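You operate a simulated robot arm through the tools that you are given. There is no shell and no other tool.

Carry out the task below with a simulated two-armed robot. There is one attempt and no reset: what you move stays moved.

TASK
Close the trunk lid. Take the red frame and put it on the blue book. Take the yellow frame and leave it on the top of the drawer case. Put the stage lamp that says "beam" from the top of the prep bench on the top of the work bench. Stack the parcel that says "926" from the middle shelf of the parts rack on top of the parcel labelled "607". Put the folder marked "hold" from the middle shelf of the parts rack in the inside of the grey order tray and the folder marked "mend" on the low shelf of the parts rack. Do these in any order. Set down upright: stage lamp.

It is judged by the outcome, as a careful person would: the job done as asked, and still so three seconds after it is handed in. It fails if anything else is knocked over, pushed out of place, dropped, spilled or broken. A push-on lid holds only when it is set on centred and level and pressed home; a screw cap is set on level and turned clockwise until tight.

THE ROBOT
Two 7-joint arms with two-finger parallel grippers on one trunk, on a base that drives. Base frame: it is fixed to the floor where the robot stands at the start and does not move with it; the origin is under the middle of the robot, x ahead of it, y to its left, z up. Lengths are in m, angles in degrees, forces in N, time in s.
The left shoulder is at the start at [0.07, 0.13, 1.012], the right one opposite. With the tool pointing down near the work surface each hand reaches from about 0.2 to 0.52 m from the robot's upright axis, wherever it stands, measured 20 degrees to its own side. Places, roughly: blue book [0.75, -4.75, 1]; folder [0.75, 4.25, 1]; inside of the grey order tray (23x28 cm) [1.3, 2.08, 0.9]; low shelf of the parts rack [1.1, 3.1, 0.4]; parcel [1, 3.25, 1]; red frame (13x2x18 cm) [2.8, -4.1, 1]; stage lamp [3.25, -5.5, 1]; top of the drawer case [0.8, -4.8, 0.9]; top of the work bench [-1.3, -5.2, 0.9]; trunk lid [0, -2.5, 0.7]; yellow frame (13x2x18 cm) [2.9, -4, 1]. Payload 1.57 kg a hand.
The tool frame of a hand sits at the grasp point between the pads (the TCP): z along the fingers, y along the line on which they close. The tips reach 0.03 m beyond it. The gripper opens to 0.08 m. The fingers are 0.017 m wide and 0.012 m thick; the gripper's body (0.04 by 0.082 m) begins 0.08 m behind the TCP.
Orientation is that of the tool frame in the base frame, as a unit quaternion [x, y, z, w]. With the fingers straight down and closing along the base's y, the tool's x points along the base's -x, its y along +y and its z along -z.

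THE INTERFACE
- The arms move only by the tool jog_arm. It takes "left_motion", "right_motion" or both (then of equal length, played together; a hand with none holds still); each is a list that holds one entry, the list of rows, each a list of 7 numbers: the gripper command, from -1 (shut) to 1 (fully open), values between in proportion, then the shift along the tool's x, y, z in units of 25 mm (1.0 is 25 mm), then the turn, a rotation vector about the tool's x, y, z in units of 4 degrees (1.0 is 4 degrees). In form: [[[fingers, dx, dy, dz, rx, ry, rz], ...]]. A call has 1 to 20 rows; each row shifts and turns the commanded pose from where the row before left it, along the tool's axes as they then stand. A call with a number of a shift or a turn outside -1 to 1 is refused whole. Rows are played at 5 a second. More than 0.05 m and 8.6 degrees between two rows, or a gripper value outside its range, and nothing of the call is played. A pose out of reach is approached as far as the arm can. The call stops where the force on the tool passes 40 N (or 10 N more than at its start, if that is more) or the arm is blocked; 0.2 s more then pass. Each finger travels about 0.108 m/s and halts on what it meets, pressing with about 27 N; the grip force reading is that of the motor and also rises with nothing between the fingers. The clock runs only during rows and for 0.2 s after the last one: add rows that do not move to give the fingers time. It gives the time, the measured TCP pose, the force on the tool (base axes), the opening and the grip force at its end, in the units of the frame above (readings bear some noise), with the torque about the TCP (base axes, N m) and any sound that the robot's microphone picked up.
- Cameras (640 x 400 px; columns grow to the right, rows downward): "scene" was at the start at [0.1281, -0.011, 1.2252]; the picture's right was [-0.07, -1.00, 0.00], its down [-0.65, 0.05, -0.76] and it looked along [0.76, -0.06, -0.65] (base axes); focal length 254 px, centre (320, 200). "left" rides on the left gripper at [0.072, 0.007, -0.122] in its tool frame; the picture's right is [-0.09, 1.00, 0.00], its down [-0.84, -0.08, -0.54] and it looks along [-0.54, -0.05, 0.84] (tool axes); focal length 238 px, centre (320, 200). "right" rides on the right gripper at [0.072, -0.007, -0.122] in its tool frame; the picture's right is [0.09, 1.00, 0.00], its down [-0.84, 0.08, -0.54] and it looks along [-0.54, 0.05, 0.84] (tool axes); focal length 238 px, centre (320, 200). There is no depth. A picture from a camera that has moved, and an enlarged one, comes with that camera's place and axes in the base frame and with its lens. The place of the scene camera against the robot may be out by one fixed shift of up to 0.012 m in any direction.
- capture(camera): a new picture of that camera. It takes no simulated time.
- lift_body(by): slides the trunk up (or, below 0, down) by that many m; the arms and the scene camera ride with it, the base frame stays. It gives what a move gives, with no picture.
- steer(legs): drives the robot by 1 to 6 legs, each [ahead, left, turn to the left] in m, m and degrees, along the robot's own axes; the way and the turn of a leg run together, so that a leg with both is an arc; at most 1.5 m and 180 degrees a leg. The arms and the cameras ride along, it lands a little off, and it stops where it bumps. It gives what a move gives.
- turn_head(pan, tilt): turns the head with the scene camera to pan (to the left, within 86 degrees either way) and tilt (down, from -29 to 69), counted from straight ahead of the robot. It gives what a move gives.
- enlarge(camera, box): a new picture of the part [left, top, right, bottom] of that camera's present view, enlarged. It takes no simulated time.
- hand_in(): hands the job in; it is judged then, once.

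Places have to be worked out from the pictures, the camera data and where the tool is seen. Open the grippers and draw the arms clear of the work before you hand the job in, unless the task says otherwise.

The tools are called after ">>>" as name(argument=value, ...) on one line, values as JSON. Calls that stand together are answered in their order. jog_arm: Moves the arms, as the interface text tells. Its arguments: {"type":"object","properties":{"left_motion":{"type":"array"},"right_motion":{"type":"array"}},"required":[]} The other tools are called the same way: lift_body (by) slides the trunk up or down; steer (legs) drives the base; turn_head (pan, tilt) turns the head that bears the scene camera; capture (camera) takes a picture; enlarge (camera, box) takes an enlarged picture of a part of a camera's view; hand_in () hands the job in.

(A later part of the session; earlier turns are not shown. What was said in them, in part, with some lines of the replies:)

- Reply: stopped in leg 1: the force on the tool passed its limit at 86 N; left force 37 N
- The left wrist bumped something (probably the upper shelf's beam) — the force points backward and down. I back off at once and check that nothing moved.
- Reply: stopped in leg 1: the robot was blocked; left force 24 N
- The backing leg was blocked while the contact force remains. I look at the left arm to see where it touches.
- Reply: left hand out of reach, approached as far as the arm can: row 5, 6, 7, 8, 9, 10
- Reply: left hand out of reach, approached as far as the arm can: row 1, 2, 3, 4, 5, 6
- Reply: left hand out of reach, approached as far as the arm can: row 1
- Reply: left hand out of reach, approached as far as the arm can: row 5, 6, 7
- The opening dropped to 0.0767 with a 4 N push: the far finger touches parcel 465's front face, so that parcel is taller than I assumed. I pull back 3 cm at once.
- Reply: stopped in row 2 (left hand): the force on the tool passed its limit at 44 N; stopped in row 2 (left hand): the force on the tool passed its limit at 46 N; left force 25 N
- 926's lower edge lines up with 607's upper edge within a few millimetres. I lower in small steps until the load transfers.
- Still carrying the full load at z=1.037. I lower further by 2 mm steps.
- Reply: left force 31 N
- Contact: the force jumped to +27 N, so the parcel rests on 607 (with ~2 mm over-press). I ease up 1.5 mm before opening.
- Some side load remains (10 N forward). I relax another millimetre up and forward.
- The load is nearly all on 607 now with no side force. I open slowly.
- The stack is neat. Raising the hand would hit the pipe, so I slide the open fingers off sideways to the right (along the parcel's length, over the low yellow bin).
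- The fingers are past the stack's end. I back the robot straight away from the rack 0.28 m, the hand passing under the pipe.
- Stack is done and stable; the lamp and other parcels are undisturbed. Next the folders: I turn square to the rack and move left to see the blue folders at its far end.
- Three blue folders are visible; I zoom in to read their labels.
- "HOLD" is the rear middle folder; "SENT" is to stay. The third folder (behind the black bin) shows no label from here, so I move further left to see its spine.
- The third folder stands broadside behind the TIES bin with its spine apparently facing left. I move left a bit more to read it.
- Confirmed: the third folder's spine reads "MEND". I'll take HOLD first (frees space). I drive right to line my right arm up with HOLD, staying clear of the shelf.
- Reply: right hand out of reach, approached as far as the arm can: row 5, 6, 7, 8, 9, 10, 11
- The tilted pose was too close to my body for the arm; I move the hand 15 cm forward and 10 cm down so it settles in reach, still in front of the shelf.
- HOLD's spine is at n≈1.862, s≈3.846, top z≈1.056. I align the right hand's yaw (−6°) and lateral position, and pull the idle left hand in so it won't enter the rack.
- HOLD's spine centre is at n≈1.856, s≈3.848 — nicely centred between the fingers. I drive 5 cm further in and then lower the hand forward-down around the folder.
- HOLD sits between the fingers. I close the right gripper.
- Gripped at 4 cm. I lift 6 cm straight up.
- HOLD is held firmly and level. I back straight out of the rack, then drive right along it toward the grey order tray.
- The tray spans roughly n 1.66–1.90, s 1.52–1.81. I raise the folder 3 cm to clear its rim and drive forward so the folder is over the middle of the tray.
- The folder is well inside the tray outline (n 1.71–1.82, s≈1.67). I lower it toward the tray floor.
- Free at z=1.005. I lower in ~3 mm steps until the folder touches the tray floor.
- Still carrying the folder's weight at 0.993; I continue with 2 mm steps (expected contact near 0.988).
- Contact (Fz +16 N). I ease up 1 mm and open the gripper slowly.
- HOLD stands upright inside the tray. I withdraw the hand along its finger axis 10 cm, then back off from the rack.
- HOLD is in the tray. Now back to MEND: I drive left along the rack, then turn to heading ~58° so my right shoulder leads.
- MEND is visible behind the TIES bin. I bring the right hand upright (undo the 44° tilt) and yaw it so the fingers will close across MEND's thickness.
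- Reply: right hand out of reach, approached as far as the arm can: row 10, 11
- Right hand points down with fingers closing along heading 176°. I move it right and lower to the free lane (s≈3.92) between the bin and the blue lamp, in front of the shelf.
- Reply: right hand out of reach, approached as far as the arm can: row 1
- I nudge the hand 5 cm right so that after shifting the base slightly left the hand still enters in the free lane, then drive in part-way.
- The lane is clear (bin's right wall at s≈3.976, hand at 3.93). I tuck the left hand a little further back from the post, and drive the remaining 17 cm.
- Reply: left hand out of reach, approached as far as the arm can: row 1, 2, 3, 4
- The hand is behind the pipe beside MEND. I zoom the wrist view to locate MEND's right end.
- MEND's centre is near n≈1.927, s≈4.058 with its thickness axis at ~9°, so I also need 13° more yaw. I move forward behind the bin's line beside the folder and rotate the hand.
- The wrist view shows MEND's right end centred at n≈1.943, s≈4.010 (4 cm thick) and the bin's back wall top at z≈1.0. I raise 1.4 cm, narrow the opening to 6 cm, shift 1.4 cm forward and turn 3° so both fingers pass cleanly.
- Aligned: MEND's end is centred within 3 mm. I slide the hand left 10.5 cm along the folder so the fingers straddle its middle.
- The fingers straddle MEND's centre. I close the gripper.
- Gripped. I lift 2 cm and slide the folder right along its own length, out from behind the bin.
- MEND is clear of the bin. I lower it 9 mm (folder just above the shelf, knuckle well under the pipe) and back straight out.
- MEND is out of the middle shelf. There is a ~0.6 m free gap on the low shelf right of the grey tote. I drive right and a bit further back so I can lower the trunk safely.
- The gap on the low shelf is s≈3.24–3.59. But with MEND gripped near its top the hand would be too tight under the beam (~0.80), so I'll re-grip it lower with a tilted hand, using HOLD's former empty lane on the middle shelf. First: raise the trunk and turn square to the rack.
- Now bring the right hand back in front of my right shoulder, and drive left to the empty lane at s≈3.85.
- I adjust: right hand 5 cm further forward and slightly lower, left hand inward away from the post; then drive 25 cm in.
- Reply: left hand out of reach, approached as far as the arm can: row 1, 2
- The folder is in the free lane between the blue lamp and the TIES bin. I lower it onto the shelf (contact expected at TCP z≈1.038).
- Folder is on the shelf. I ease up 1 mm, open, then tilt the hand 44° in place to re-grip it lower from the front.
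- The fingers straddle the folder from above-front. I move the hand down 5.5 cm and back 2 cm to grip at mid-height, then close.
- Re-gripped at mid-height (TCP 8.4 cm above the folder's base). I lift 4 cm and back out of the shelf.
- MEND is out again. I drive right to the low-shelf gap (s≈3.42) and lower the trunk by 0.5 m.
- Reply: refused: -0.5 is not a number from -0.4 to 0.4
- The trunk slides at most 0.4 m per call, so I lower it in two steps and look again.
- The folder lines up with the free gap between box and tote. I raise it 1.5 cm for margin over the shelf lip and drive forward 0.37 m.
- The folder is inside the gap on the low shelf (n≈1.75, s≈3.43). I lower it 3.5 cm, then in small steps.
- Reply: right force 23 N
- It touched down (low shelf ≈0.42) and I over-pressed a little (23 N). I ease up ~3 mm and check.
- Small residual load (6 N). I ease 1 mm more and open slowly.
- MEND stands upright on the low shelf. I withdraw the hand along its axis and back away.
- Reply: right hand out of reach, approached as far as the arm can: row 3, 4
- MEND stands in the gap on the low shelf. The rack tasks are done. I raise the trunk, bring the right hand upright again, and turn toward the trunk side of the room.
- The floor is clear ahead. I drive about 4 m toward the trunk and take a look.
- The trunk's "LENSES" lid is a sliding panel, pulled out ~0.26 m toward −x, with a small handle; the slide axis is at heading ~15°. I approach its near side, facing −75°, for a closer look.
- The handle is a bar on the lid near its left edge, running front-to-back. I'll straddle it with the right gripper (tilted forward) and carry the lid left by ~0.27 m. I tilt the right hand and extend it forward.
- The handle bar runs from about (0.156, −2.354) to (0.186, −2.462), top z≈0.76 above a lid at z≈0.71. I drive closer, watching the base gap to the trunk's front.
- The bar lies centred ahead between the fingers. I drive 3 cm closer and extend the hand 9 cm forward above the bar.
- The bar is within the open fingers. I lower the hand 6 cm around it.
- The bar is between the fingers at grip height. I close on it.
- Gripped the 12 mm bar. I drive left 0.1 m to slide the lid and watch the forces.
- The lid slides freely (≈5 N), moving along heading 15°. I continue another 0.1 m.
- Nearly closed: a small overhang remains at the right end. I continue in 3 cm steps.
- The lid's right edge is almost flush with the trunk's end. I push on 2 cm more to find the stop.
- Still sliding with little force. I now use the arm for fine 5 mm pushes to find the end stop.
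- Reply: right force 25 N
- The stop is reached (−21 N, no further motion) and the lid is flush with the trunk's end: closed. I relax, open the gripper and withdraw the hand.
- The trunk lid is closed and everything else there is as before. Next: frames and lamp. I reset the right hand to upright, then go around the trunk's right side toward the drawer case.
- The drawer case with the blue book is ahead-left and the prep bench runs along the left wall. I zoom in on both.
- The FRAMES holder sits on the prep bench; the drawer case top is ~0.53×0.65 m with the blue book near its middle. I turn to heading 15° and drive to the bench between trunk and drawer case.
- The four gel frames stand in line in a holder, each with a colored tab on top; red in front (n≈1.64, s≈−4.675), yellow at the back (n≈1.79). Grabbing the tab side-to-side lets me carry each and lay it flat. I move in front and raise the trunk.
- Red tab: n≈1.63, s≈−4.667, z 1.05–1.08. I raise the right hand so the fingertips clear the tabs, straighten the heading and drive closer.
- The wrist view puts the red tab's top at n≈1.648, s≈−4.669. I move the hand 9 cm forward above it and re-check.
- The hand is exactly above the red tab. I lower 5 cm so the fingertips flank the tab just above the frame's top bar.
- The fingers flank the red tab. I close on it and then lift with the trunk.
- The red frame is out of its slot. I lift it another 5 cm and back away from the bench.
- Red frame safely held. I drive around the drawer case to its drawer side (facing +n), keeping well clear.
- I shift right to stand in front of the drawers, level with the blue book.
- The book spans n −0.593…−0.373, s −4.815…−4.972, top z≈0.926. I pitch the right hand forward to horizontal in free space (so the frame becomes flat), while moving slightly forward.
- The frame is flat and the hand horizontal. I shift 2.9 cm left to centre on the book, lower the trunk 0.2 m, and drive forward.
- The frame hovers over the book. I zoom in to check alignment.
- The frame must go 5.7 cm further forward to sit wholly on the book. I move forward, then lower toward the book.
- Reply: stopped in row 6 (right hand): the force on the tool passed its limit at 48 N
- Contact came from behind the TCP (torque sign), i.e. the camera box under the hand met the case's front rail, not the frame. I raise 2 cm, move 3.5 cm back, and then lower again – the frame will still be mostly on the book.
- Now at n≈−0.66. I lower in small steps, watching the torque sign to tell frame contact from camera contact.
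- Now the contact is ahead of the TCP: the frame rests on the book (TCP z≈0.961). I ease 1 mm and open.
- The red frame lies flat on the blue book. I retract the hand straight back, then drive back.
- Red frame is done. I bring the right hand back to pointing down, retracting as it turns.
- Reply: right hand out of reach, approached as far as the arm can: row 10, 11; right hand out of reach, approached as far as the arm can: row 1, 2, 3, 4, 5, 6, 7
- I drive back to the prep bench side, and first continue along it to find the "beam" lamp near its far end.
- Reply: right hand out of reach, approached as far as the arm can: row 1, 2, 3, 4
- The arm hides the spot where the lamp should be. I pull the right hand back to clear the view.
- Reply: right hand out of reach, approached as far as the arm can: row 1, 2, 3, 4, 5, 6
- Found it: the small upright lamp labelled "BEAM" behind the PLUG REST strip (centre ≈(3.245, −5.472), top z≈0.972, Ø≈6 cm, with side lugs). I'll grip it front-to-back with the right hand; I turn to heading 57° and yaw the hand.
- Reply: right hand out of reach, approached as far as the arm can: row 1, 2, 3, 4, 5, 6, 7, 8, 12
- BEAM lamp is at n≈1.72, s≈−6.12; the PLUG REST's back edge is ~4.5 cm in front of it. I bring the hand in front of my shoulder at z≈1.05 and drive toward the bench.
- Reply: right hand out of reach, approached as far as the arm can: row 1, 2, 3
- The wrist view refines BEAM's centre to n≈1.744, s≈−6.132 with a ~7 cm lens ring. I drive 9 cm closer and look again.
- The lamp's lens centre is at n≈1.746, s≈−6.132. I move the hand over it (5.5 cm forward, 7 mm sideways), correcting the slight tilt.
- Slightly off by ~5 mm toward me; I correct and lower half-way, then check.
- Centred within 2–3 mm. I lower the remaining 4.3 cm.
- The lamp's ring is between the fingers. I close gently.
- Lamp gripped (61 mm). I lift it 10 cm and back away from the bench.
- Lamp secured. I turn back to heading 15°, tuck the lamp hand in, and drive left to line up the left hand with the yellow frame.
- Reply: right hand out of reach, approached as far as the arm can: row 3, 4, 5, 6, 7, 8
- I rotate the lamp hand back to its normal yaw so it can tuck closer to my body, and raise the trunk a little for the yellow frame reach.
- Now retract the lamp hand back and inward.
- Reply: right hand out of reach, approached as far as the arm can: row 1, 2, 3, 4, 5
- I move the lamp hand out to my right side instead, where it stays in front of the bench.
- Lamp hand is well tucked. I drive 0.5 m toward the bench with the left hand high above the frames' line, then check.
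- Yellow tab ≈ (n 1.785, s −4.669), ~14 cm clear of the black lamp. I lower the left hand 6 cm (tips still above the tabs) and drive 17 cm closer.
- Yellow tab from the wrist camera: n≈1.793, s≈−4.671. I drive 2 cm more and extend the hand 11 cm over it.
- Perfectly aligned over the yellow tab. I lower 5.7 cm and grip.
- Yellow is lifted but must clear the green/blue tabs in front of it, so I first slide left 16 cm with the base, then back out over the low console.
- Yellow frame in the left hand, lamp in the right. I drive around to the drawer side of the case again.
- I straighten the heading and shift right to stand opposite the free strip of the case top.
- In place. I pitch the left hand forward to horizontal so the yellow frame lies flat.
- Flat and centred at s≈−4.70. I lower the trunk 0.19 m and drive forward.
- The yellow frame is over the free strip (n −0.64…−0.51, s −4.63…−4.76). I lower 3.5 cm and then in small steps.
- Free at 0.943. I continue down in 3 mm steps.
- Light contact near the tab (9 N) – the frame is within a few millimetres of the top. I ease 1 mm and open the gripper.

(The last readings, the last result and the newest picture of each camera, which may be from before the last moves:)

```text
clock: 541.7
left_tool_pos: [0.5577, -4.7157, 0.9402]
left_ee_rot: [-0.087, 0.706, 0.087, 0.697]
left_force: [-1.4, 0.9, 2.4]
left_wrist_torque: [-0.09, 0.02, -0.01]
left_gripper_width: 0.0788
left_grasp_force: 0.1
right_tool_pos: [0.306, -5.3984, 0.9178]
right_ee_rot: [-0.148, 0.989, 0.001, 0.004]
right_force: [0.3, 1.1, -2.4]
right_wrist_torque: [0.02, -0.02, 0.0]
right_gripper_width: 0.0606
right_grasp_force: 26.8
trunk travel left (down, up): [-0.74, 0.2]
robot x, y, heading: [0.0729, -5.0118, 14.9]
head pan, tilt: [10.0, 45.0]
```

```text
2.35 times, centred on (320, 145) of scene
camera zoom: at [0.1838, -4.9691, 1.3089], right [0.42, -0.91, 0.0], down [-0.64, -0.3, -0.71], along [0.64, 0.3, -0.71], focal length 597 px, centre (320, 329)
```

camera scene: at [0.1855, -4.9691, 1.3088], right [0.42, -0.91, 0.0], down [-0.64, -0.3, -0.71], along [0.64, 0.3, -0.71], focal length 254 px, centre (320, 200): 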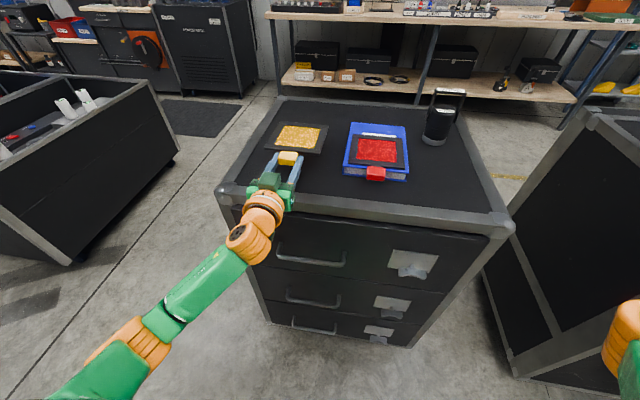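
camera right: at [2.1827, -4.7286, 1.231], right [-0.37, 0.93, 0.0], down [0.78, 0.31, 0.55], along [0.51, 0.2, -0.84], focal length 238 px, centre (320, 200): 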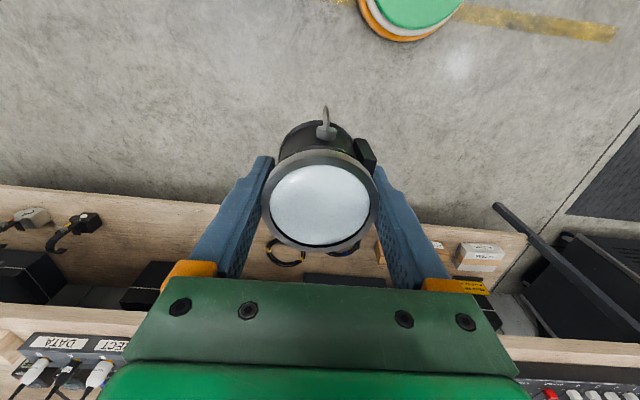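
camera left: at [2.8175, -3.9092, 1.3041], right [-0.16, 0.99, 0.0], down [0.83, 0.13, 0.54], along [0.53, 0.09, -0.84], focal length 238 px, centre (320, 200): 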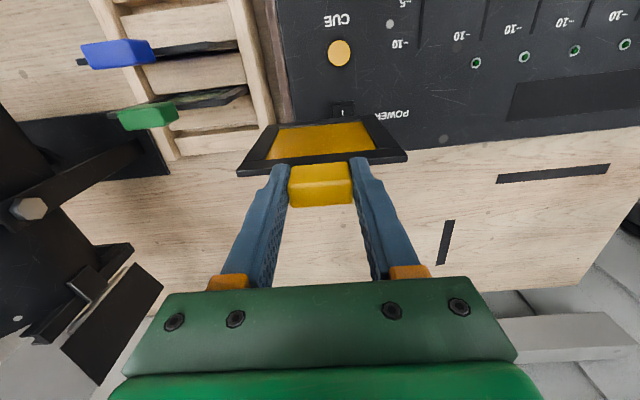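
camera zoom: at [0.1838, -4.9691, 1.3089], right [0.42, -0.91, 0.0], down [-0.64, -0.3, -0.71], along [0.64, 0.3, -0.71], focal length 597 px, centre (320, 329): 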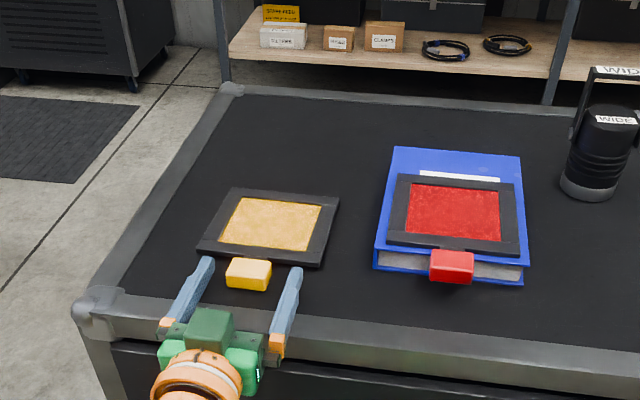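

The yellow frame lies flat on the case top. I lift the hand a few mm, draw it back, and drive back.

>>> jog_arm(left_motion=[[[1, -0.2, 0, 0, 0, 0, 0], [1, -0.2, 0, -0.3, 0, 0, 0], [1, 0, 0, -0.8, 0, 0, 0], [1, 0, 0, -0.8, 0, 0, 0], [1, 0, 0, -0.8, 0, 0, 0], [1, 0, 0, 0, 0, 0, 0]]])

>>> steer(legs=[[-0.4, 0, 0]])

>>> turn_head(pan=0, tilt=35)

>>> capture(camera="scene")

```text
clock: 543.1
left_tool_pos: [0.4921, -4.7327, 0.9488]
left_ee_rot: [-0.087, 0.707, 0.088, 0.697]
left_force: [0.4, 1.4, -0.6]
left_wrist_torque: [0.02, 0.04, 0.03]
left_gripper_width: 0.0801
left_grasp_force: 0.0
right_tool_pos: [0.3078, -5.3966, 0.9169]
right_ee_rot: [-0.148, 0.989, 0.001, 0.002]
right_force: [-0.3, -0.3, -2.3]
right_wrist_torque: [0.01, -0.02, 0.03]
right_gripper_width: 0.0609
right_grasp_force: 26.9
trunk travel left (down, up): [-0.74, 0.2]
robot x, y, heading: [0.0672, -5.0139, 14.8]
head pan, tilt: [10.0, 45.0]
```

```text
clock: 545.6
left_tool_pos: [0.1045, -4.8356, 0.9499]
left_ee_rot: [-0.085, 0.707, 0.086, 0.697]
left_force: [-1.0, 0.1, -1.3]
left_wrist_torque: [-0.01, 0.01, -0.01]
left_gripper_width: 0.08
left_grasp_force: 0.1
right_tool_pos: [-0.0848, -5.5006, 0.9172]
right_ee_rot: [-0.146, 0.989, 0.001, 0.003]
right_force: [0.3, 0.0, -2.5]
right_wrist_torque: [0.02, -0.01, -0.02]
right_gripper_width: 0.0606
right_grasp_force: 26.9
trunk travel left (down, up): [-0.74, 0.2]
robot x, y, heading: [-0.32, -5.1113, 14.4]
head pan, tilt: [10.0, 45.0]
```

```text
clock: 546.4
left_tool_pos: [0.1029, -4.8367, 0.9509]
left_ee_rot: [-0.085, 0.706, 0.085, 0.698]
left_force: [-0.6, -0.2, -0.5]
left_wrist_torque: [-0.02, -0.03, 0.04]
left_gripper_width: 0.08
left_grasp_force: 0.0
right_tool_pos: [-0.0858, -5.5004, 0.9169]
right_ee_rot: [-0.145, 0.989, 0.0, 0.002]
right_force: [-0.4, -0.3, -2.2]
right_wrist_torque: [0.0, -0.02, -0.01]
right_gripper_width: 0.0607
right_grasp_force: 27.1
trunk travel left (down, up): [-0.74, 0.2]
robot x, y, heading: [-0.3174, -5.1142, 14.3]
head pan, tilt: [0.0, 35.0]
```

```text
taken
camera scene: at [-0.194, -5.0835, 1.3236], right [0.25, -0.97, 0.0], down [-0.56, -0.14, -0.82], along [0.79, 0.21, -0.57], focal length 254 px, centre (320, 200)
```

scene: 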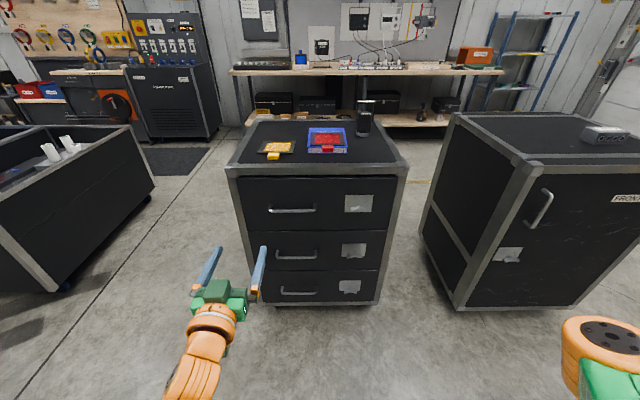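

Both frames are in place. I return the left hand to pointing down, then turn around to face the work bench.

>>> jog_arm(left_motion=[[[1, 0, 0, -0.18, 0, 1, 0], [1, 0.02, 0, -0.18, 0, 1, 0], [1, 0.04, 0, -0.18, 0, 1, 0], [1, 0.05, 0, -0.17, 0, 1, 0], [1, 0.06, 0, -0.1, 0, 1, 0], [1, 0.07, 0, -0.1, 0, 1, 0], [1, 0.08, 0, -0.1, 0, 1, 0], [1, 0.09, 0, -0.05, 0, 1, 0], [1, 0, 0, 0, 0, 1, 0], [1, 0, 0, 0, 0, 1, 0], [1, 0, 0, 0, 0, 1, 0], [1, 0, 0, 0, 0, 0, 0]]])

>>> jog_arm(left_motion=[[[1, 0, 0, 0, 0, 1, 0], [1, 0, 0, 0, 0, 1, 0], [1, 0, 0, 0, 0, 1, 0], [1, 0, 0, 0, 0, 1, 0], [1, 0, 0, 0, 0, 1, 0], [1, 0, 0, 0, 0, 1, 0], [1, 0, 0, 0, 0, 1, 0], [1, 0, 0, 0, 0, 1, 0], [1, 0, 0, 0, 0, 1, 0], [1, 0, 0, 0, 0, 1, 0], [1, 0, 0, 0, 0, 1, 0], [1, 0, 0, 0, 0, 0.4, 0], [1, 0, 0, 0, 0, 0, 0]]])

>>> steer(legs=[[0, 0, 90], [0, 0, 90]])

>>> turn_head(pan=0, tilt=20)

>>> capture(camera="scene")

```text
clock: 549.0
left_tool_pos: [0.076, -4.8431, 0.9465]
left_ee_rot: [-0.112, 0.916, 0.047, 0.382]
left_force: [0.3, -0.1, -0.4]
left_wrist_torque: [0.02, 0.01, -0.05]
left_gripper_width: 0.0799
left_grasp_force: 0.0
right_tool_pos: [-0.084, -5.5007, 0.9165]
right_ee_rot: [-0.145, 0.989, 0.001, 0.002]
right_force: [-0.2, 0.4, -3.3]
right_wrist_torque: [0.01, 0.03, -0.01]
right_gripper_width: 0.0607
right_grasp_force: 27.5
trunk travel left (down, up): [-0.74, 0.2]
robot x, y, heading: [-0.3193, -5.1138, 14.4]
head pan, tilt: [0.0, 35.0]
```

```text
clock: 551.8
left_tool_pos: [0.075, -4.8444, 0.9464]
left_ee_rot: [-0.122, 0.993, 0.001, -0.004]
left_force: [-1.3, -0.2, -0.2]
left_wrist_torque: [-0.01, -0.03, -0.02]
left_gripper_width: 0.08
left_grasp_force: 0.1
right_tool_pos: [-0.0858, -5.5, 0.9173]
right_ee_rot: [-0.145, 0.989, 0.0, 0.002]
right_force: [-0.6, -1.0, -2.6]
right_wrist_torque: [-0.04, -0.03, 0.01]
right_gripper_width: 0.0607
right_grasp_force: 26.6
trunk travel left (down, up): [-0.74, 0.2]
robot x, y, heading: [-0.3203, -5.1126, 14.5]
head pan, tilt: [0.0, 35.0]
```

```text
clock: 559.6
left_tool_pos: [-0.7376, -5.35, 0.9464]
left_ee_rot: [0.997, 0.083, 0.003, 0.0]
left_force: [0.0, -0.9, -0.3]
left_wrist_torque: [0.01, -0.01, -0.02]
left_gripper_width: 0.0802
left_grasp_force: 0.0
right_tool_pos: [-0.5275, -4.7082, 0.9182]
right_ee_rot: [0.994, 0.108, -0.003, 0.0]
right_force: [-0.3, -0.5, -2.5]
right_wrist_torque: [0.01, 0.0, -0.02]
right_gripper_width: 0.0608
right_grasp_force: 27.0
trunk travel left (down, up): [-0.74, 0.2]
robot x, y, heading: [-0.3185, -5.1115, -169.9]
head pan, tilt: [0.0, 35.0]
```

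```text
clock: 560.4
left_tool_pos: [-0.7384, -5.351, 0.9461]
left_ee_rot: [0.997, 0.082, 0.004, 0.001]
left_force: [0.4, -0.3, 0.6]
left_wrist_torque: [-0.01, -0.01, 0.0]
left_gripper_width: 0.08
left_grasp_force: 0.1
right_tool_pos: [-0.5283, -4.7087, 0.9188]
right_ee_rot: [0.994, 0.107, -0.002, 0.0]
right_force: [-0.3, 0.2, -3.2]
right_wrist_torque: [-0.02, 0.0, -0.01]
right_gripper_width: 0.0606
right_grasp_force: 26.8
trunk travel left (down, up): [-0.74, 0.2]
robot x, y, heading: [-0.3229, -5.1075, -169.9]
head pan, tilt: [0.0, 20.0]
```

```text
taken
camera scene: at [-0.4693, -5.1419, 1.3474], right [-0.18, 0.98, 0.0], down [0.34, 0.06, -0.94], along [-0.92, -0.16, -0.34], focal length 254 px, centre (320, 200)
```

scene: 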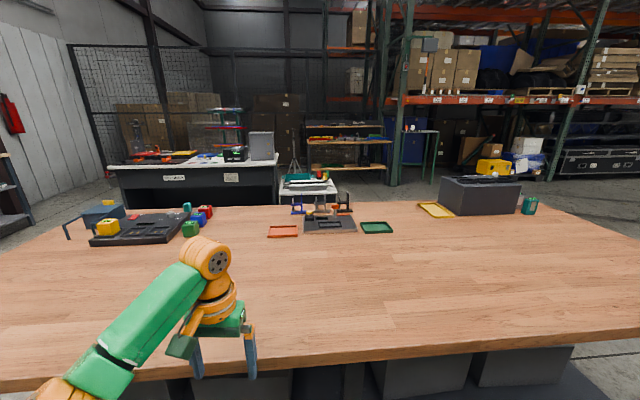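

Facing the work bench: its near half is empty. I square up to it and bring the lamp hand to the front, raised well above table height.

>>> jog_arm(right_motion=[[[-1, 0, 0, -0.8, 0, 0, 0], [-1, 0, 0, -0.8, 0, 0, 0], [-1, -0.9, 0.75, -0.8, 0, 0, 0], [-1, -0.9, 0.75, -0.8, 0, 0, 0], [-1, -0.9, 0.75, -0.8, 0, 0, 0], [-1, -0.9, 0.75, -0.8, 0, 0, 0], [-1, -0.9, 0.75, 0, 0, 0, 0], [-1, -0.9, 0.75, 0, 0, 0, 0], [-1, -0.9, 0.75, 0, 0, 0, 0], [-1, -0.9, 0.75, 0, 0, 0, 0], [-1, -0.9, 0.75, 0, 0, 0, 0], [-1, -0.9, 0.75, 0, 0, 0, 0], [-1, -0.9, 0.75, 0, 0, 0, 0], [-1, -0.9, 0.75, 0, 0, 0, 0], [-1, 0, 0, 0, 0, 0, 0]]])

>>> steer(legs=[[0, 0, 5]])

>>> turn_head(pan=0, tilt=35)

>>> capture(camera="scene")

>>> capture(camera="right")

```text
clock: 563.6
left_tool_pos: [-0.7381, -5.3503, 0.9458]
left_ee_rot: [0.997, 0.082, 0.004, 0.001]
left_force: [0.3, -1.1, -0.2]
left_wrist_torque: [0.0, 0.02, -0.01]
left_gripper_width: 0.0801
left_grasp_force: 0.0
right_tool_pos: [-0.7229, -4.9049, 1.0413]
right_ee_rot: [0.994, 0.108, -0.003, 0.0]
right_force: [0.8, 0.6, -1.9]
right_wrist_torque: [-0.01, 0.03, 0.0]
right_gripper_width: 0.0605
right_grasp_force: 27.0
right hand out of reach, approached as far as the arm can: row 10, 11, 12, 13, 14
trunk travel left (down, up): [-0.74, 0.2]
robot x, y, heading: [-0.3207, -5.113, -170.0]
head pan, tilt: [0.0, 20.0]
```

```text
clock: 564.5
left_tool_pos: [-0.7156, -5.3843, 0.9451]
left_ee_rot: [0.992, 0.127, 0.004, 0.001]
left_force: [-0.1, 0.1, 0.7]
left_wrist_torque: [-0.02, -0.01, -0.01]
left_gripper_width: 0.08
left_grasp_force: 0.1
right_tool_pos: [-0.7408, -4.9388, 1.0424]
right_ee_rot: [0.989, 0.151, -0.002, 0.001]
right_force: [-0.3, 0.8, -2.8]
right_wrist_torque: [-0.06, 0.01, 0.0]
right_gripper_width: 0.0605
right_grasp_force: 26.6
trunk travel left (down, up): [-0.74, 0.2]
robot x, y, heading: [-0.3237, -5.1126, -164.9]
head pan, tilt: [0.0, 20.0]
```

```text
clock: 565.3
left_tool_pos: [-0.717, -5.3863, 0.9455]
left_ee_rot: [0.992, 0.126, 0.003, 0.0]
left_force: [0.5, 0.0, -0.2]
left_wrist_torque: [0.01, -0.05, 0.02]
left_gripper_width: 0.0799
left_grasp_force: 0.0
right_tool_pos: [-0.7397, -4.9416, 1.0411]
right_ee_rot: [0.989, 0.15, -0.003, 0.0]
right_force: [0.0, 0.1, -1.7]
right_wrist_torque: [-0.01, 0.01, 0.01]
right_gripper_width: 0.0605
right_grasp_force: 26.9
trunk travel left (down, up): [-0.74, 0.2]
robot x, y, heading: [-0.3216, -5.1175, -164.8]
head pan, tilt: [0.0, 35.0]
```

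```text
taken
camera scene: at [-0.4621, -5.1534, 1.3236], right [-0.26, 0.97, 0.0], down [0.55, 0.15, -0.82], along [-0.79, -0.21, -0.57], focal length 254 px, centre (320, 200)
```

scene: 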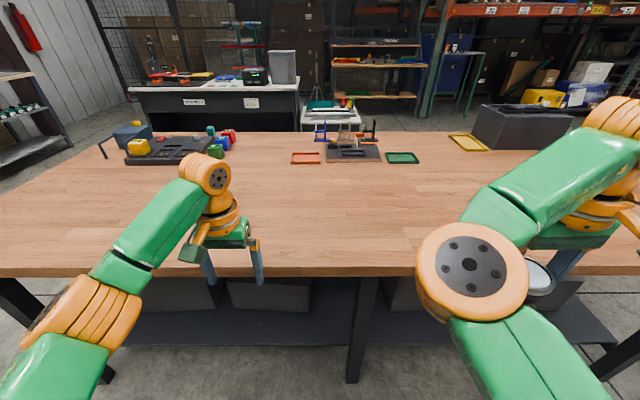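

```text
taken
camera right: at [-0.6722, -4.9111, 1.1641], right [0.38, -0.92, 0.0], down [-0.77, -0.32, 0.55], along [-0.5, -0.21, -0.84], focal length 238 px, centre (320, 200)
```

right: 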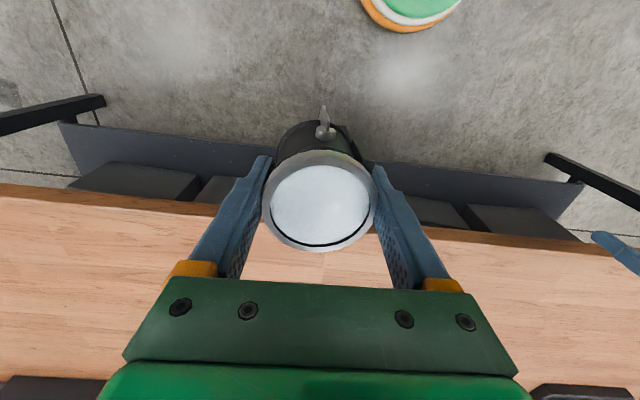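

The lamp is upright in the hand; the table edge is ~0.495 m ahead of my axis. I drive 0.2 m and extend the hand 10 cm so the lamp is ~15 cm inside the edge.

>>> steer(legs=[[0.2, 0, 0]])

>>> jog_arm(right_motion=[[[-1, -0.7, 0.2, 0, 0, 0, 0], [-1, -0.7, 0.2, 0, 0, 0, 0], [-1, -0.7, 0.2, 0, 0, 0, 0], [-1, -0.7, 0.2, 0, 0, 0, 0], [-1, -0.7, 0.2, 0, 0, 0, 0], [-1, -0.7, 0.2, 0, 0, 0, 0], [-1, 0, 0, 0, 0, 0, 0]]])

>>> capture(camera="right")

>>> capture(camera="scene")

```text
clock: 566.9
left_tool_pos: [-0.9041, -5.4371, 0.9468]
left_ee_rot: [0.992, 0.126, 0.003, 0.0]
left_force: [0.5, 0.8, 0.2]
left_wrist_torque: [-0.03, 0.0, 0.0]
left_gripper_width: 0.0801
left_grasp_force: 0.0
right_tool_pos: [-0.9288, -4.9924, 1.0428]
right_ee_rot: [0.989, 0.15, -0.003, 0.0]
right_force: [-0.2, 0.0, -1.4]
right_wrist_torque: [0.01, 0.02, 0.0]
right_gripper_width: 0.0606
right_grasp_force: 26.7
trunk travel left (down, up): [-0.74, 0.2]
robot x, y, heading: [-0.5135, -5.1656, -164.9]
head pan, tilt: [0.0, 35.0]
```

```text
clock: 568.5
left_tool_pos: [-0.9067, -5.4377, 0.9464]
left_ee_rot: [0.992, 0.127, 0.003, 0.0]
left_force: [1.1, -0.2, 0.2]
left_wrist_torque: [0.0, 0.03, 0.0]
left_gripper_width: 0.08
left_grasp_force: 0.0
right_tool_pos: [-1.0202, -5.0522, 1.0424]
right_ee_rot: [0.989, 0.15, -0.003, 0.001]
right_force: [-0.9, -0.1, -2.3]
right_wrist_torque: [0.05, -0.03, -0.02]
right_gripper_width: 0.0611
right_grasp_force: 26.8
trunk travel left (down, up): [-0.74, 0.2]
robot x, y, heading: [-0.513, -5.165, -164.7]
head pan, tilt: [0.0, 35.0]
```

```text
taken
camera right: at [-0.952, -5.0224, 1.165], right [0.38, -0.92, 0.0], down [-0.77, -0.32, 0.55], along [-0.51, -0.21, -0.84], focal length 238 px, centre (320, 200)
```

right: 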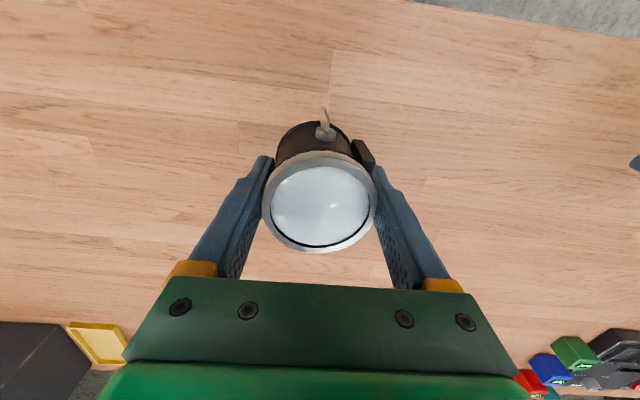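

```text
taken
camera scene: at [-0.6522, -5.2046, 1.3235], right [-0.26, 0.97, 0.0], down [0.55, 0.15, -0.82], along [-0.79, -0.21, -0.57], focal length 254 px, centre (320, 200)
```

scene: 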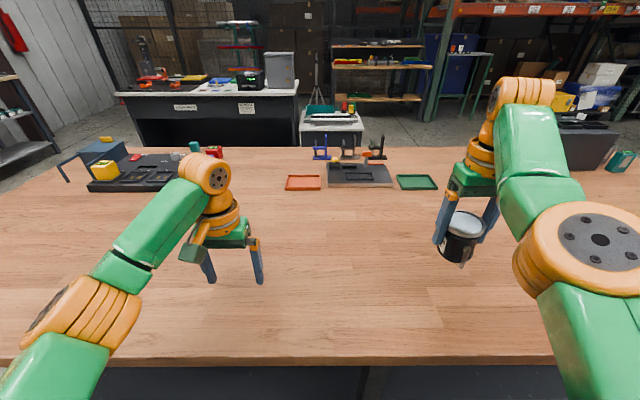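

The lamp hangs over an empty spot, upright. I lower it 7 cm, then in small steps.

>>> jog_arm(right_motion=[[[-1, 0, 0, 0.7, 0, 0, 0], [-1, 0, 0, 0.7, 0, 0, 0], [-1, 0, 0, 0.7, 0, 0, 0], [-1, 0, 0, 0.5, 0, 0, 0], [-1, 0, 0, 0, 0, 0, 0]]])

>>> jog_arm(right_motion=[[[-1, 0, 0, 0.15, 0, 0, 0], [-1, 0, 0, 0.15, 0, 0, 0], [-1, 0, 0, 0, 0, 0, 0]]])

```text
clock: 569.7
left_tool_pos: [-0.9072, -5.4369, 0.9446]
left_ee_rot: [0.992, 0.127, 0.004, 0.0]
left_force: [1.0, -0.1, -0.7]
left_wrist_torque: [0.02, 0.01, -0.01]
left_gripper_width: 0.08
left_grasp_force: 0.0
right_tool_pos: [-1.0209, -5.0514, 0.9774]
right_ee_rot: [0.989, 0.15, -0.002, 0.001]
right_force: [-0.1, -1.6, -2.9]
right_wrist_torque: [-0.01, 0.02, 0.02]
right_gripper_width: 0.0606
right_grasp_force: 26.7
trunk travel left (down, up): [-0.74, 0.2]
robot x, y, heading: [-0.5122, -5.1645, -164.8]
head pan, tilt: [0.0, 35.0]
```

```text
clock: 570.5
left_tool_pos: [-0.906, -5.4377, 0.9453]
left_ee_rot: [0.992, 0.125, 0.004, 0.0]
left_force: [0.4, 0.9, 0.5]
left_wrist_torque: [0.02, -0.04, -0.01]
left_gripper_width: 0.08
left_grasp_force: 0.0
right_tool_pos: [-1.0216, -5.0522, 0.9698]
right_ee_rot: [0.989, 0.151, -0.003, 0.0]
right_force: [0.8, -0.5, -2.8]
right_wrist_torque: [-0.02, 0.01, 0.0]
right_gripper_width: 0.061
right_grasp_force: 26.9
trunk travel left (down, up): [-0.74, 0.2]
robot x, y, heading: [-0.5117, -5.1658, -164.8]
head pan, tilt: [0.0, 35.0]
```

>>> jog_arm(right_motion=[[[-1, 0, 0, 0.14, 0, 0, 0], [-1, 0, 0, 0.14, 0, 0, 0], [-1, 0, 0, 0, 0, 0, 0]]])

```text
clock: 571.3
left_tool_pos: [-0.9049, -5.4368, 0.9454]
left_ee_rot: [0.992, 0.126, 0.003, 0.0]
left_force: [0.4, 0.6, -0.3]
left_wrist_torque: [0.01, -0.03, 0.0]
left_gripper_width: 0.0799
left_grasp_force: 0.1
right_tool_pos: [-1.0222, -5.0518, 0.9634]
right_ee_rot: [0.989, 0.15, -0.002, 0.0]
right_force: [0.4, -0.6, -2.5]
right_wrist_torque: [0.01, 0.03, -0.03]
right_gripper_width: 0.061
right_grasp_force: 27.0
trunk travel left (down, up): [-0.74, 0.2]
robot x, y, heading: [-0.5082, -5.1644, -164.9]
head pan, tilt: [0.0, 35.0]
```

Still hanging freely at 0.963. I go on in 2.5 mm steps.

>>> jog_arm(right_motion=[[[-1, 0, 0, 0.1, 0, 0, 0], [-1, 0, 0, 0.1, 0, 0, 0], [-1, 0, 0, 0, 0, 0, 0]]])

```text
clock: 572.1
left_tool_pos: [-0.9076, -5.4376, 0.9455]
left_ee_rot: [0.992, 0.126, 0.003, 0.001]
left_force: [-0.1, -0.4, 0.9]
left_wrist_torque: [0.01, 0.0, -0.02]
left_gripper_width: 0.0797
left_grasp_force: 0.0
right_tool_pos: [-1.0224, -5.0524, 0.9567]
right_ee_rot: [0.989, 0.15, -0.003, 0.001]
right_force: [0.0, -0.6, -2.8]
right_wrist_torque: [0.05, -0.03, -0.04]
right_gripper_width: 0.0608
right_grasp_force: 26.5
trunk travel left (down, up): [-0.74, 0.2]
robot x, y, heading: [-0.5129, -5.1625, -164.9]
head pan, tilt: [0.0, 35.0]
```

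>>> jog_arm(right_motion=[[[-1, 0, 0, 0.1, 0, 0, 0], [-1, 0, 0, 0.08, 0, 0, 0], [-1, 0, 0, 0, 0, 0, 0]]])

```text
clock: 572.9
left_tool_pos: [-0.9067, -5.4369, 0.9452]
left_ee_rot: [0.992, 0.126, 0.003, 0.0]
left_force: [0.8, 0.2, -0.5]
left_wrist_torque: [-0.03, 0.01, 0.01]
left_gripper_width: 0.0803
left_grasp_force: 0.1
right_tool_pos: [-1.0224, -5.0521, 0.9522]
right_ee_rot: [0.989, 0.151, -0.003, 0.0]
right_force: [-0.2, 0.1, -2.7]
right_wrist_torque: [-0.04, 0.0, 0.04]
right_gripper_width: 0.0609
right_grasp_force: 27.1
trunk travel left (down, up): [-0.74, 0.2]
robot x, y, heading: [-0.5146, -5.1607, -164.8]
head pan, tilt: [0.0, 35.0]
```

Not yet touching; the bench top is a bit lower than the prep bench. I continue.

>>> jog_arm(right_motion=[[[-1, 0, 0, 0.12, 0, 0, 0], [-1, 0, 0, 0.12, 0, 0, 0], [-1, 0, 0, 0, 0, 0, 0]]])

>>> enlarge(camera="scene", box=[400, 140, 560, 290])

```text
clock: 573.7
left_tool_pos: [-0.9069, -5.4377, 0.9452]
left_ee_rot: [0.992, 0.126, 0.003, 0.0]
left_force: [-0.8, -0.4, 0.3]
left_wrist_torque: [0.0, 0.01, -0.02]
left_gripper_width: 0.0798
left_grasp_force: 0.0
right_tool_pos: [-1.0226, -5.0514, 0.9473]
right_ee_rot: [0.989, 0.15, -0.002, 0.001]
right_force: [0.6, 0.5, -2.3]
right_wrist_torque: [-0.01, 0.03, 0.02]
right_gripper_width: 0.0609
right_grasp_force: 27.1
trunk travel left (down, up): [-0.74, 0.2]
robot x, y, heading: [-0.5136, -5.167, -165.0]
head pan, tilt: [0.0, 35.0]
```

```text
2.67 times, centred on (480, 215) of scene
camera zoom: at [-0.6526, -5.2045, 1.3235], right [-0.26, 0.97, 0.0], down [0.55, 0.15, -0.82], along [-0.79, -0.21, -0.57], focal length 676 px, centre (-107, 160)
```

zoom: 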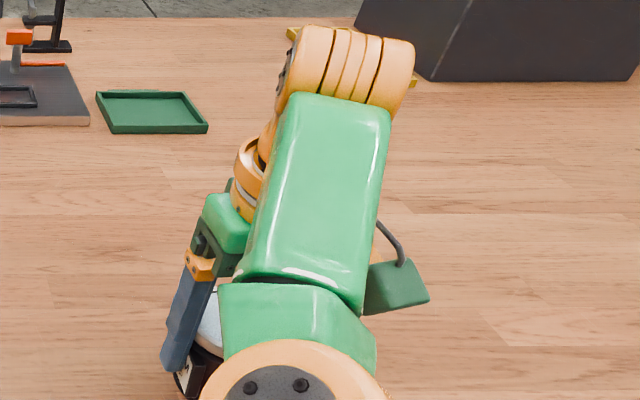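

>>> jog_arm(right_motion=[[[-1, 0, 0, 0.12, 0, 0, 0], [-1, 0, 0, 0.12, 0, 0, 0], [-1, 0, 0, 0, 0, 0, 0]]])

```text
clock: 574.5
left_tool_pos: [-0.9054, -5.437, 0.9458]
left_ee_rot: [0.992, 0.126, 0.004, 0.0]
left_force: [0.2, 0.0, 0.4]
left_wrist_torque: [0.0, -0.02, 0.0]
left_gripper_width: 0.0801
left_grasp_force: 0.1
right_tool_pos: [-1.0217, -5.0513, 0.9402]
right_ee_rot: [0.989, 0.15, -0.002, 0.0]
right_force: [-0.1, 0.7, -2.5]
right_wrist_torque: [-0.02, 0.0, 0.0]
right_gripper_width: 0.0607
right_grasp_force: 26.9
trunk travel left (down, up): [-0.74, 0.2]
robot x, y, heading: [-0.5087, -5.1669, -164.9]
head pan, tilt: [0.0, 35.0]
```

>>> jog_arm(right_motion=[[[-1, 0, 0, 0.1, 0, 0, 0], [-1, 0, 0, 0.1, 0, 0, 0], [-1, 0, 0, 0, 0, 0, 0]]])

```text
clock: 575.3
left_tool_pos: [-0.9061, -5.4377, 0.9458]
left_ee_rot: [0.992, 0.127, 0.004, 0.0]
left_force: [-0.4, -0.4, 0.0]
left_wrist_torque: [-0.01, 0.0, -0.03]
left_gripper_width: 0.0801
left_grasp_force: 0.0
right_tool_pos: [-1.0225, -5.0516, 0.9355]
right_ee_rot: [0.989, 0.15, -0.003, 0.001]
right_force: [-0.2, 0.4, -3.8]
right_wrist_torque: [0.0, -0.01, -0.01]
right_gripper_width: 0.0609
right_grasp_force: 26.9
trunk travel left (down, up): [-0.74, 0.2]
robot x, y, heading: [-0.5118, -5.1653, -164.8]
head pan, tilt: [0.0, 35.0]
```

>>> jog_arm(right_motion=[[[-1, 0, 0, 0.1, 0, 0, 0], [-1, 0, 0, 0.1, 0, 0, 0], [-1, 0, 0, 0, 0, 0, 0]]])

>>> capture(camera="right")

```text
clock: 576.1
left_tool_pos: [-0.9062, -5.437, 0.9463]
left_ee_rot: [0.992, 0.126, 0.003, 0.001]
left_force: [-0.1, -0.5, -0.1]
left_wrist_torque: [0.02, -0.02, 0.01]
left_gripper_width: 0.08
left_grasp_force: 0.0
right_tool_pos: [-1.0216, -5.0517, 0.932]
right_ee_rot: [0.989, 0.15, -0.001, 0.0]
right_force: [-0.2, 0.1, -2.3]
right_wrist_torque: [0.0, 0.0, 0.04]
right_gripper_width: 0.0606
right_grasp_force: 27.1
trunk travel left (down, up): [-0.74, 0.2]
robot x, y, heading: [-0.5135, -5.165, -165.1]
head pan, tilt: [0.0, 35.0]
```

```text
taken
camera right: at [-0.9545, -5.0223, 1.0537], right [0.38, -0.92, 0.0], down [-0.77, -0.32, 0.55], along [-0.5, -0.21, -0.84], focal length 238 px, centre (320, 200)
```

right: 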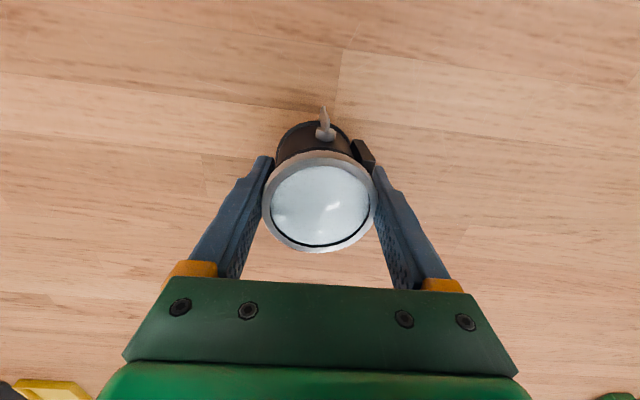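

Still free. Continue lowering in small steps.

>>> jog_arm(right_motion=[[[-1, 0, 0, 0.12, 0, 0, 0], [-1, 0, 0, 0.12, 0, 0, 0], [-1, 0, 0, 0, 0, 0, 0]]])

```text
clock: 576.9
left_tool_pos: [-0.9065, -5.4384, 0.9455]
left_ee_rot: [0.992, 0.126, 0.004, 0.001]
left_force: [-0.4, 0.0, 0.3]
left_wrist_torque: [0.0, -0.02, 0.0]
left_gripper_width: 0.0801
left_grasp_force: 0.0
right_tool_pos: [-1.0228, -5.0514, 0.9256]
right_ee_rot: [0.989, 0.15, -0.002, 0.001]
right_force: [0.7, -0.4, -2.0]
right_wrist_torque: [-0.03, -0.02, 0.03]
right_gripper_width: 0.0608
right_grasp_force: 26.9
trunk travel left (down, up): [-0.74, 0.2]
robot x, y, heading: [-0.5138, -5.161, -164.4]
head pan, tilt: [0.0, 35.0]
```

>>> jog_arm(right_motion=[[[-1, 0, 0, 0.12, 0, 0, 0], [-1, 0, 0, 0.12, 0, 0, 0], [-1, 0, 0, 0, 0, 0, 0]]])

```text
clock: 577.7
left_tool_pos: [-0.906, -5.4374, 0.9463]
left_ee_rot: [0.992, 0.126, 0.004, 0.001]
left_force: [0.2, -1.3, 0.0]
left_wrist_torque: [-0.01, 0.0, 0.01]
left_gripper_width: 0.08
left_grasp_force: 0.0
right_tool_pos: [-1.0226, -5.0508, 0.9188]
right_ee_rot: [0.989, 0.15, -0.002, 0.0]
right_force: [1.3, -1.3, -2.3]
right_wrist_torque: [0.01, 0.01, 0.02]
right_gripper_width: 0.0609
right_grasp_force: 26.9
trunk travel left (down, up): [-0.74, 0.2]
robot x, y, heading: [-0.5117, -5.1657, -164.8]
head pan, tilt: [0.0, 35.0]
```

A parallax check suggests the table top is nearer z≈0.84–0.86, so I keep lowering in ~6 mm steps with force checks.

>>> jog_arm(right_motion=[[[-1, 0, 0, 0.12, 0, 0, 0], [-1, 0, 0, 0.12, 0, 0, 0], [-1, 0, 0, 0, 0, 0, 0]]])

```text
clock: 578.5
left_tool_pos: [-0.9041, -5.4372, 0.9474]
left_ee_rot: [0.992, 0.126, 0.001, 0.0]
left_force: [0.0, 0.2, -0.1]
left_wrist_torque: [-0.03, -0.02, 0.0]
left_gripper_width: 0.0801
left_grasp_force: 0.0
right_tool_pos: [-1.0195, -5.0514, 0.9153]
right_ee_rot: [0.989, 0.149, -0.006, 0.0]
right_force: [-4.5, 4.1, 19.5]
right_wrist_torque: [-0.2, 0.03, -0.08]
right_gripper_width: 0.061
right_grasp_force: 26.8
trunk travel left (down, up): [-0.74, 0.2]
robot x, y, heading: [-0.5096, -5.161, -165.0]
head pan, tilt: [0.0, 35.0]
```

Contact: the lamp stands on the bench (Fz +19 N). I ease up ~2 mm and check.

>>> jog_arm(right_motion=[[[-1, 0, 0, -0.08, 0, 0, 0], [-1, 0, 0, 0, 0, 0, 0]]])

```text
clock: 579.1
left_tool_pos: [-0.9047, -5.4368, 0.9463]
left_ee_rot: [0.992, 0.125, 0.003, 0.001]
left_force: [0.5, 0.3, 0.1]
left_wrist_torque: [-0.02, -0.03, -0.03]
left_gripper_width: 0.08
left_grasp_force: 0.2
right_tool_pos: [-1.0212, -5.0514, 0.9158]
right_ee_rot: [0.989, 0.151, -0.002, 0.001]
right_force: [0.9, 1.4, 2.7]
right_wrist_torque: [-0.01, -0.12, 0.05]
right_gripper_width: 0.0608
right_grasp_force: 26.5
trunk travel left (down, up): [-0.74, 0.2]
robot x, y, heading: [-0.5128, -5.1665, -164.9]
head pan, tilt: [0.0, 35.0]
```

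The lamp's weight is borne by the bench with almost no residual force. I open slowly.

>>> jog_arm(right_motion=[[[0.55, 0, 0, 0, 0, 0, 0], [0.65, 0, 0, 0, 0, 0, 0], [0.8, 0, 0, 0, 0, 0, 0], [1, 0, 0, 0, 0, 0, 0], [1, 0, 0, 0, 0, 0, 0]]])

>>> capture(camera="right")

```text
clock: 580.3
left_tool_pos: [-0.9053, -5.4375, 0.9457]
left_ee_rot: [0.992, 0.126, 0.002, 0.0]
left_force: [0.1, -0.5, 0.8]
left_wrist_torque: [0.0, 0.0, 0.0]
left_gripper_width: 0.0801
left_grasp_force: 0.0
right_tool_pos: [-1.0213, -5.0518, 0.9161]
right_ee_rot: [0.989, 0.151, -0.003, 0.0]
right_force: [-0.5, -0.3, 0.7]
right_wrist_torque: [0.0, 0.01, 0.0]
right_gripper_width: 0.0801
right_grasp_force: 0.0
trunk travel left (down, up): [-0.74, 0.2]
robot x, y, heading: [-0.5121, -5.1641, -164.9]
head pan, tilt: [0.0, 35.0]
```

```text
taken
camera right: at [-0.9539, -5.0222, 1.0377], right [0.38, -0.92, 0.0], down [-0.77, -0.32, 0.55], along [-0.5, -0.21, -0.84], focal length 238 px, centre (320, 200)
```

right: 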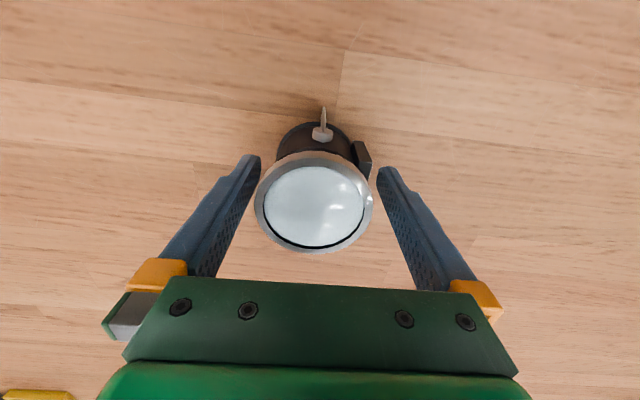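

The lamp stands on its own. I raise both hands straight up, clear of the table, and then back off.

>>> jog_arm(right_motion=[[[1, 0, 0, -0.5, 0, 0, 0], [1, 0, 0, -0.7, 0, 0, 0], [1, 0, 0, -0.8, 0, 0, 0], [1, 0, 0, -0.8, 0, 0, 0], [1, 0, 0, -0.8, 0, 0, 0], [1, 0, 0, -0.8, 0, 0, 0], [1, 0, 0, 0, 0, 0, 0]]], left_motion=[[[1, 0, 0, -0.5, 0, 0, 0], [1, 0, 0, -0.5, 0, 0, 0], [1, 0, 0, -0.5, 0, 0, 0], [1, 0, 0, -0.5, 0, 0, 0], [1, 0, 0, 0, 0, 0, 0], [1, 0, 0, 0, 0, 0, 0], [1, 0, 0, 0, 0, 0, 0]]])

>>> steer(legs=[[-0.35, 0, 0]])

>>> turn_head(pan=-10, tilt=25)

>>> capture(camera="scene")

```text
clock: 581.9
left_tool_pos: [-0.9054, -5.4383, 0.9955]
left_ee_rot: [0.992, 0.126, 0.003, 0.0]
left_force: [0.0, 0.1, 0.3]
left_wrist_torque: [-0.02, 0.01, 0.02]
left_gripper_width: 0.08
left_grasp_force: 0.0
right_tool_pos: [-1.0224, -5.0525, 1.0268]
right_ee_rot: [0.989, 0.15, -0.003, 0.001]
right_force: [0.0, -0.8, 0.3]
right_wrist_torque: [-0.04, 0.01, 0.0]
right_gripper_width: 0.0799
right_grasp_force: 0.0
trunk travel left (down, up): [-0.74, 0.2]
robot x, y, heading: [-0.5128, -5.1624, -165.0]
head pan, tilt: [0.0, 35.0]
```

```text
clock: 584.1
left_tool_pos: [-0.5638, -5.3459, 0.996]
left_ee_rot: [0.992, 0.126, 0.004, 0.001]
left_force: [0.2, 0.2, -0.4]
left_wrist_torque: [0.02, -0.04, 0.01]
left_gripper_width: 0.08
left_grasp_force: 0.1
right_tool_pos: [-0.6802, -4.9608, 1.0258]
right_ee_rot: [0.988, 0.152, -0.002, 0.0]
right_force: [-0.9, -0.1, -0.3]
right_wrist_torque: [0.0, 0.03, 0.03]
right_gripper_width: 0.0802
right_grasp_force: 0.0
trunk travel left (down, up): [-0.74, 0.2]
robot x, y, heading: [-0.1684, -5.07, -164.6]
head pan, tilt: [0.0, 35.0]
```

```text
clock: 584.9
left_tool_pos: [-0.5631, -5.3463, 0.9968]
left_ee_rot: [0.992, 0.127, 0.002, 0.001]
left_force: [0.1, 0.8, 0.4]
left_wrist_torque: [0.0, -0.01, 0.02]
left_gripper_width: 0.0801
left_grasp_force: 0.0
right_tool_pos: [-0.6798, -4.9607, 1.0261]
right_ee_rot: [0.989, 0.151, -0.003, 0.001]
right_force: [-0.2, 0.4, 0.0]
right_wrist_torque: [0.02, -0.03, -0.03]
right_gripper_width: 0.0803
right_grasp_force: 0.0
trunk travel left (down, up): [-0.74, 0.2]
robot x, y, heading: [-0.1677, -5.0752, -164.9]
head pan, tilt: [-10.0, 25.0]
```

```text
taken
camera scene: at [-0.3157, -5.0975, 1.3393], right [-0.09, 1.0, 0.0], down [0.42, 0.04, -0.91], along [-0.9, -0.08, -0.42], focal length 254 px, centre (320, 200)
```

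scene: 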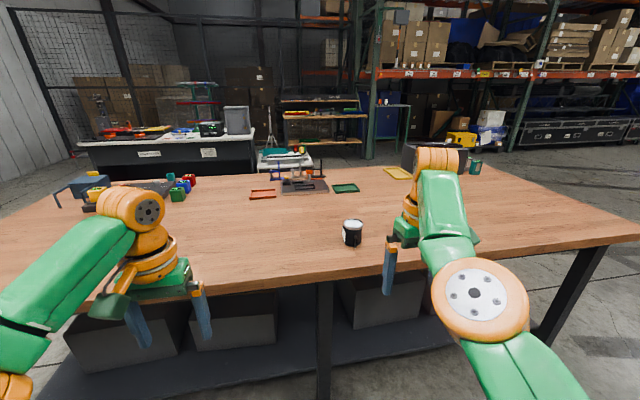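

The BEAM lamp stands upright on the work bench. Before handing in, I turn to verify the drawer case and the trunk once more.

>>> steer(legs=[[0, 0, 90], [0, 0, 85]])

>>> turn_head(pan=0, tilt=25)

>>> capture(camera="scene")

>>> enlarge(camera="scene", box=[200, 140, 440, 290])

```text
clock: 592.6
left_tool_pos: [0.2602, -4.8573, 0.9964]
left_ee_rot: [-0.053, 0.999, 0.0, -0.003]
left_force: [-0.1, 0.0, -0.2]
left_wrist_torque: [-0.03, 0.01, 0.01]
left_gripper_width: 0.0801
left_grasp_force: 0.1
right_tool_pos: [0.3199, -5.2576, 1.0261]
right_ee_rot: [-0.078, 0.997, 0.0, 0.002]
right_force: [0.0, 0.2, -0.3]
right_wrist_torque: [0.01, -0.02, 0.04]
right_gripper_width: 0.08
right_grasp_force: 0.1
trunk travel left (down, up): [-0.74, 0.2]
robot x, y, heading: [-0.1672, -5.0694, 6.8]
head pan, tilt: [-10.0, 25.0]
```

```text
clock: 593.3
left_tool_pos: [0.2622, -4.8573, 0.9966]
left_ee_rot: [-0.052, 0.999, 0.001, -0.003]
left_force: [1.0, 0.1, -0.2]
left_wrist_torque: [0.0, -0.02, -0.01]
left_gripper_width: 0.08
left_grasp_force: 0.1
right_tool_pos: [0.3187, -5.2567, 1.0267]
right_ee_rot: [-0.078, 0.997, 0.001, 0.003]
right_force: [0.1, 0.2, 0.5]
right_wrist_torque: [0.01, -0.01, 0.03]
right_gripper_width: 0.0801
right_grasp_force: 0.1
trunk travel left (down, up): [-0.74, 0.2]
robot x, y, heading: [-0.1656, -5.0693, 6.4]
head pan, tilt: [0.0, 25.0]
```

```text
taken
camera scene: at [-0.0342, -5.0598, 1.3394], right [0.11, -0.99, 0.0], down [-0.42, -0.05, -0.91], along [0.9, 0.1, -0.42], focal length 254 px, centre (320, 200)
```

scene: 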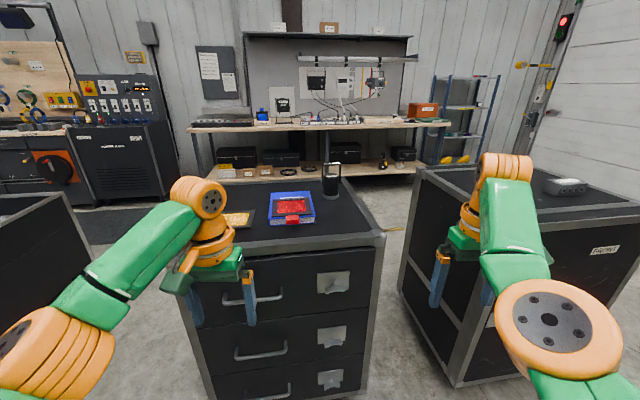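

```text
2.67 times, centred on (320, 215) of scene
camera zoom: at [-0.0342, -5.0598, 1.3394], right [0.11, -0.99, 0.0], down [-0.42, -0.05, -0.91], along [0.9, 0.1, -0.42], focal length 676 px, centre (320, 160)
```

zoom: 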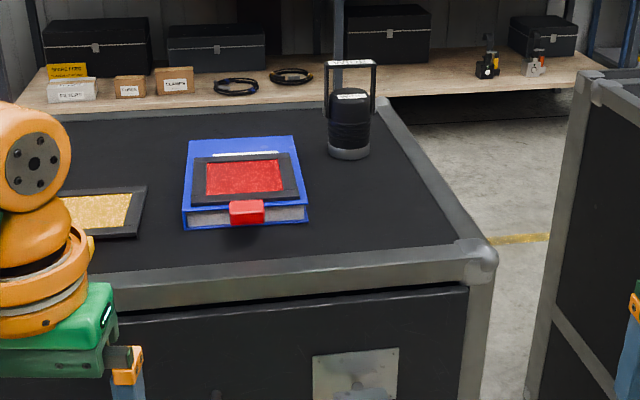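

Everything checks out: red frame on the blue book, yellow frame on the drawer case top, lamp upright on the work bench, lid closed, parcels stacked, HOLD in the tray, MEND on the low shelf; grippers are open and clear. I back off slightly and hand in.

>>> steer(legs=[[-0.12, 0, 0]])

>>> hand_in()

```text
clock: 594.5
left_tool_pos: [0.1442, -4.8715, 0.9959]
left_ee_rot: [-0.052, 0.999, 0.001, -0.005]
left_force: [0.1, 1.0, -0.1]
left_wrist_torque: [-0.02, 0.01, -0.02]
left_gripper_width: 0.0802
left_grasp_force: 0.0
right_tool_pos: [0.2033, -5.2703, 1.025]
right_ee_rot: [-0.078, 0.997, 0.001, 0.002]
right_force: [-0.9, 0.4, 0.0]
right_wrist_torque: [-0.01, -0.01, -0.02]
right_gripper_width: 0.0799
right_grasp_force: 0.1
trunk travel left (down, up): [-0.74, 0.2]
robot x, y, heading: [-0.2898, -5.0845, 6.3]
head pan, tilt: [0.0, 25.0]
```

```text
The job is handed in.
```

I finished every part of the task and handed the job in; the judging result did not come back to me.

| Item | Where it is now |
|---|---|
| Trunk lid | Slid shut to its stop, flush with the end of the trunk |
| Red frame | Lying flat on the blue book; its tab sticks out past the book's edge |
| Yellow frame | Lying flat on the drawer case top, beside the book |
| "Beam" lamp | Standing upright on the work bench, about 16 cm in from the near edge |
| Parcel 926 | Stacked on parcel 607, lined up to within about 5 mm |
| "Hold" folder | Standing inside the grey order tray |
| "Mend" folder | Standing on the low shelf, between the grey tote and a cardboard box |

Both grippers are open and the arms are clear.

I bumped four things on the way:

- **Rack pipe:** early on, the left wrist hit the horizontal pipe on the parts rack (86 N). Nothing on the shelf looked out of place afterwards.
- **Parcel 465:** a finger pressed its front with about 4 N. If it moved, it was by a few millimetres at most.
- **Middle shelf:** I pressed a fingertip onto the bare shelf at up to 46 N to measure its height.
- **Drawer case rail:** a hand camera touched it (48 N) while I was laying the red frame. The frame and book stayed in place.

Just before handing in I looked again at the lamp and the two frames on the drawer case. I did not go back to the rack or the trunk. The stack, the folders and the lid were in place when I left them.
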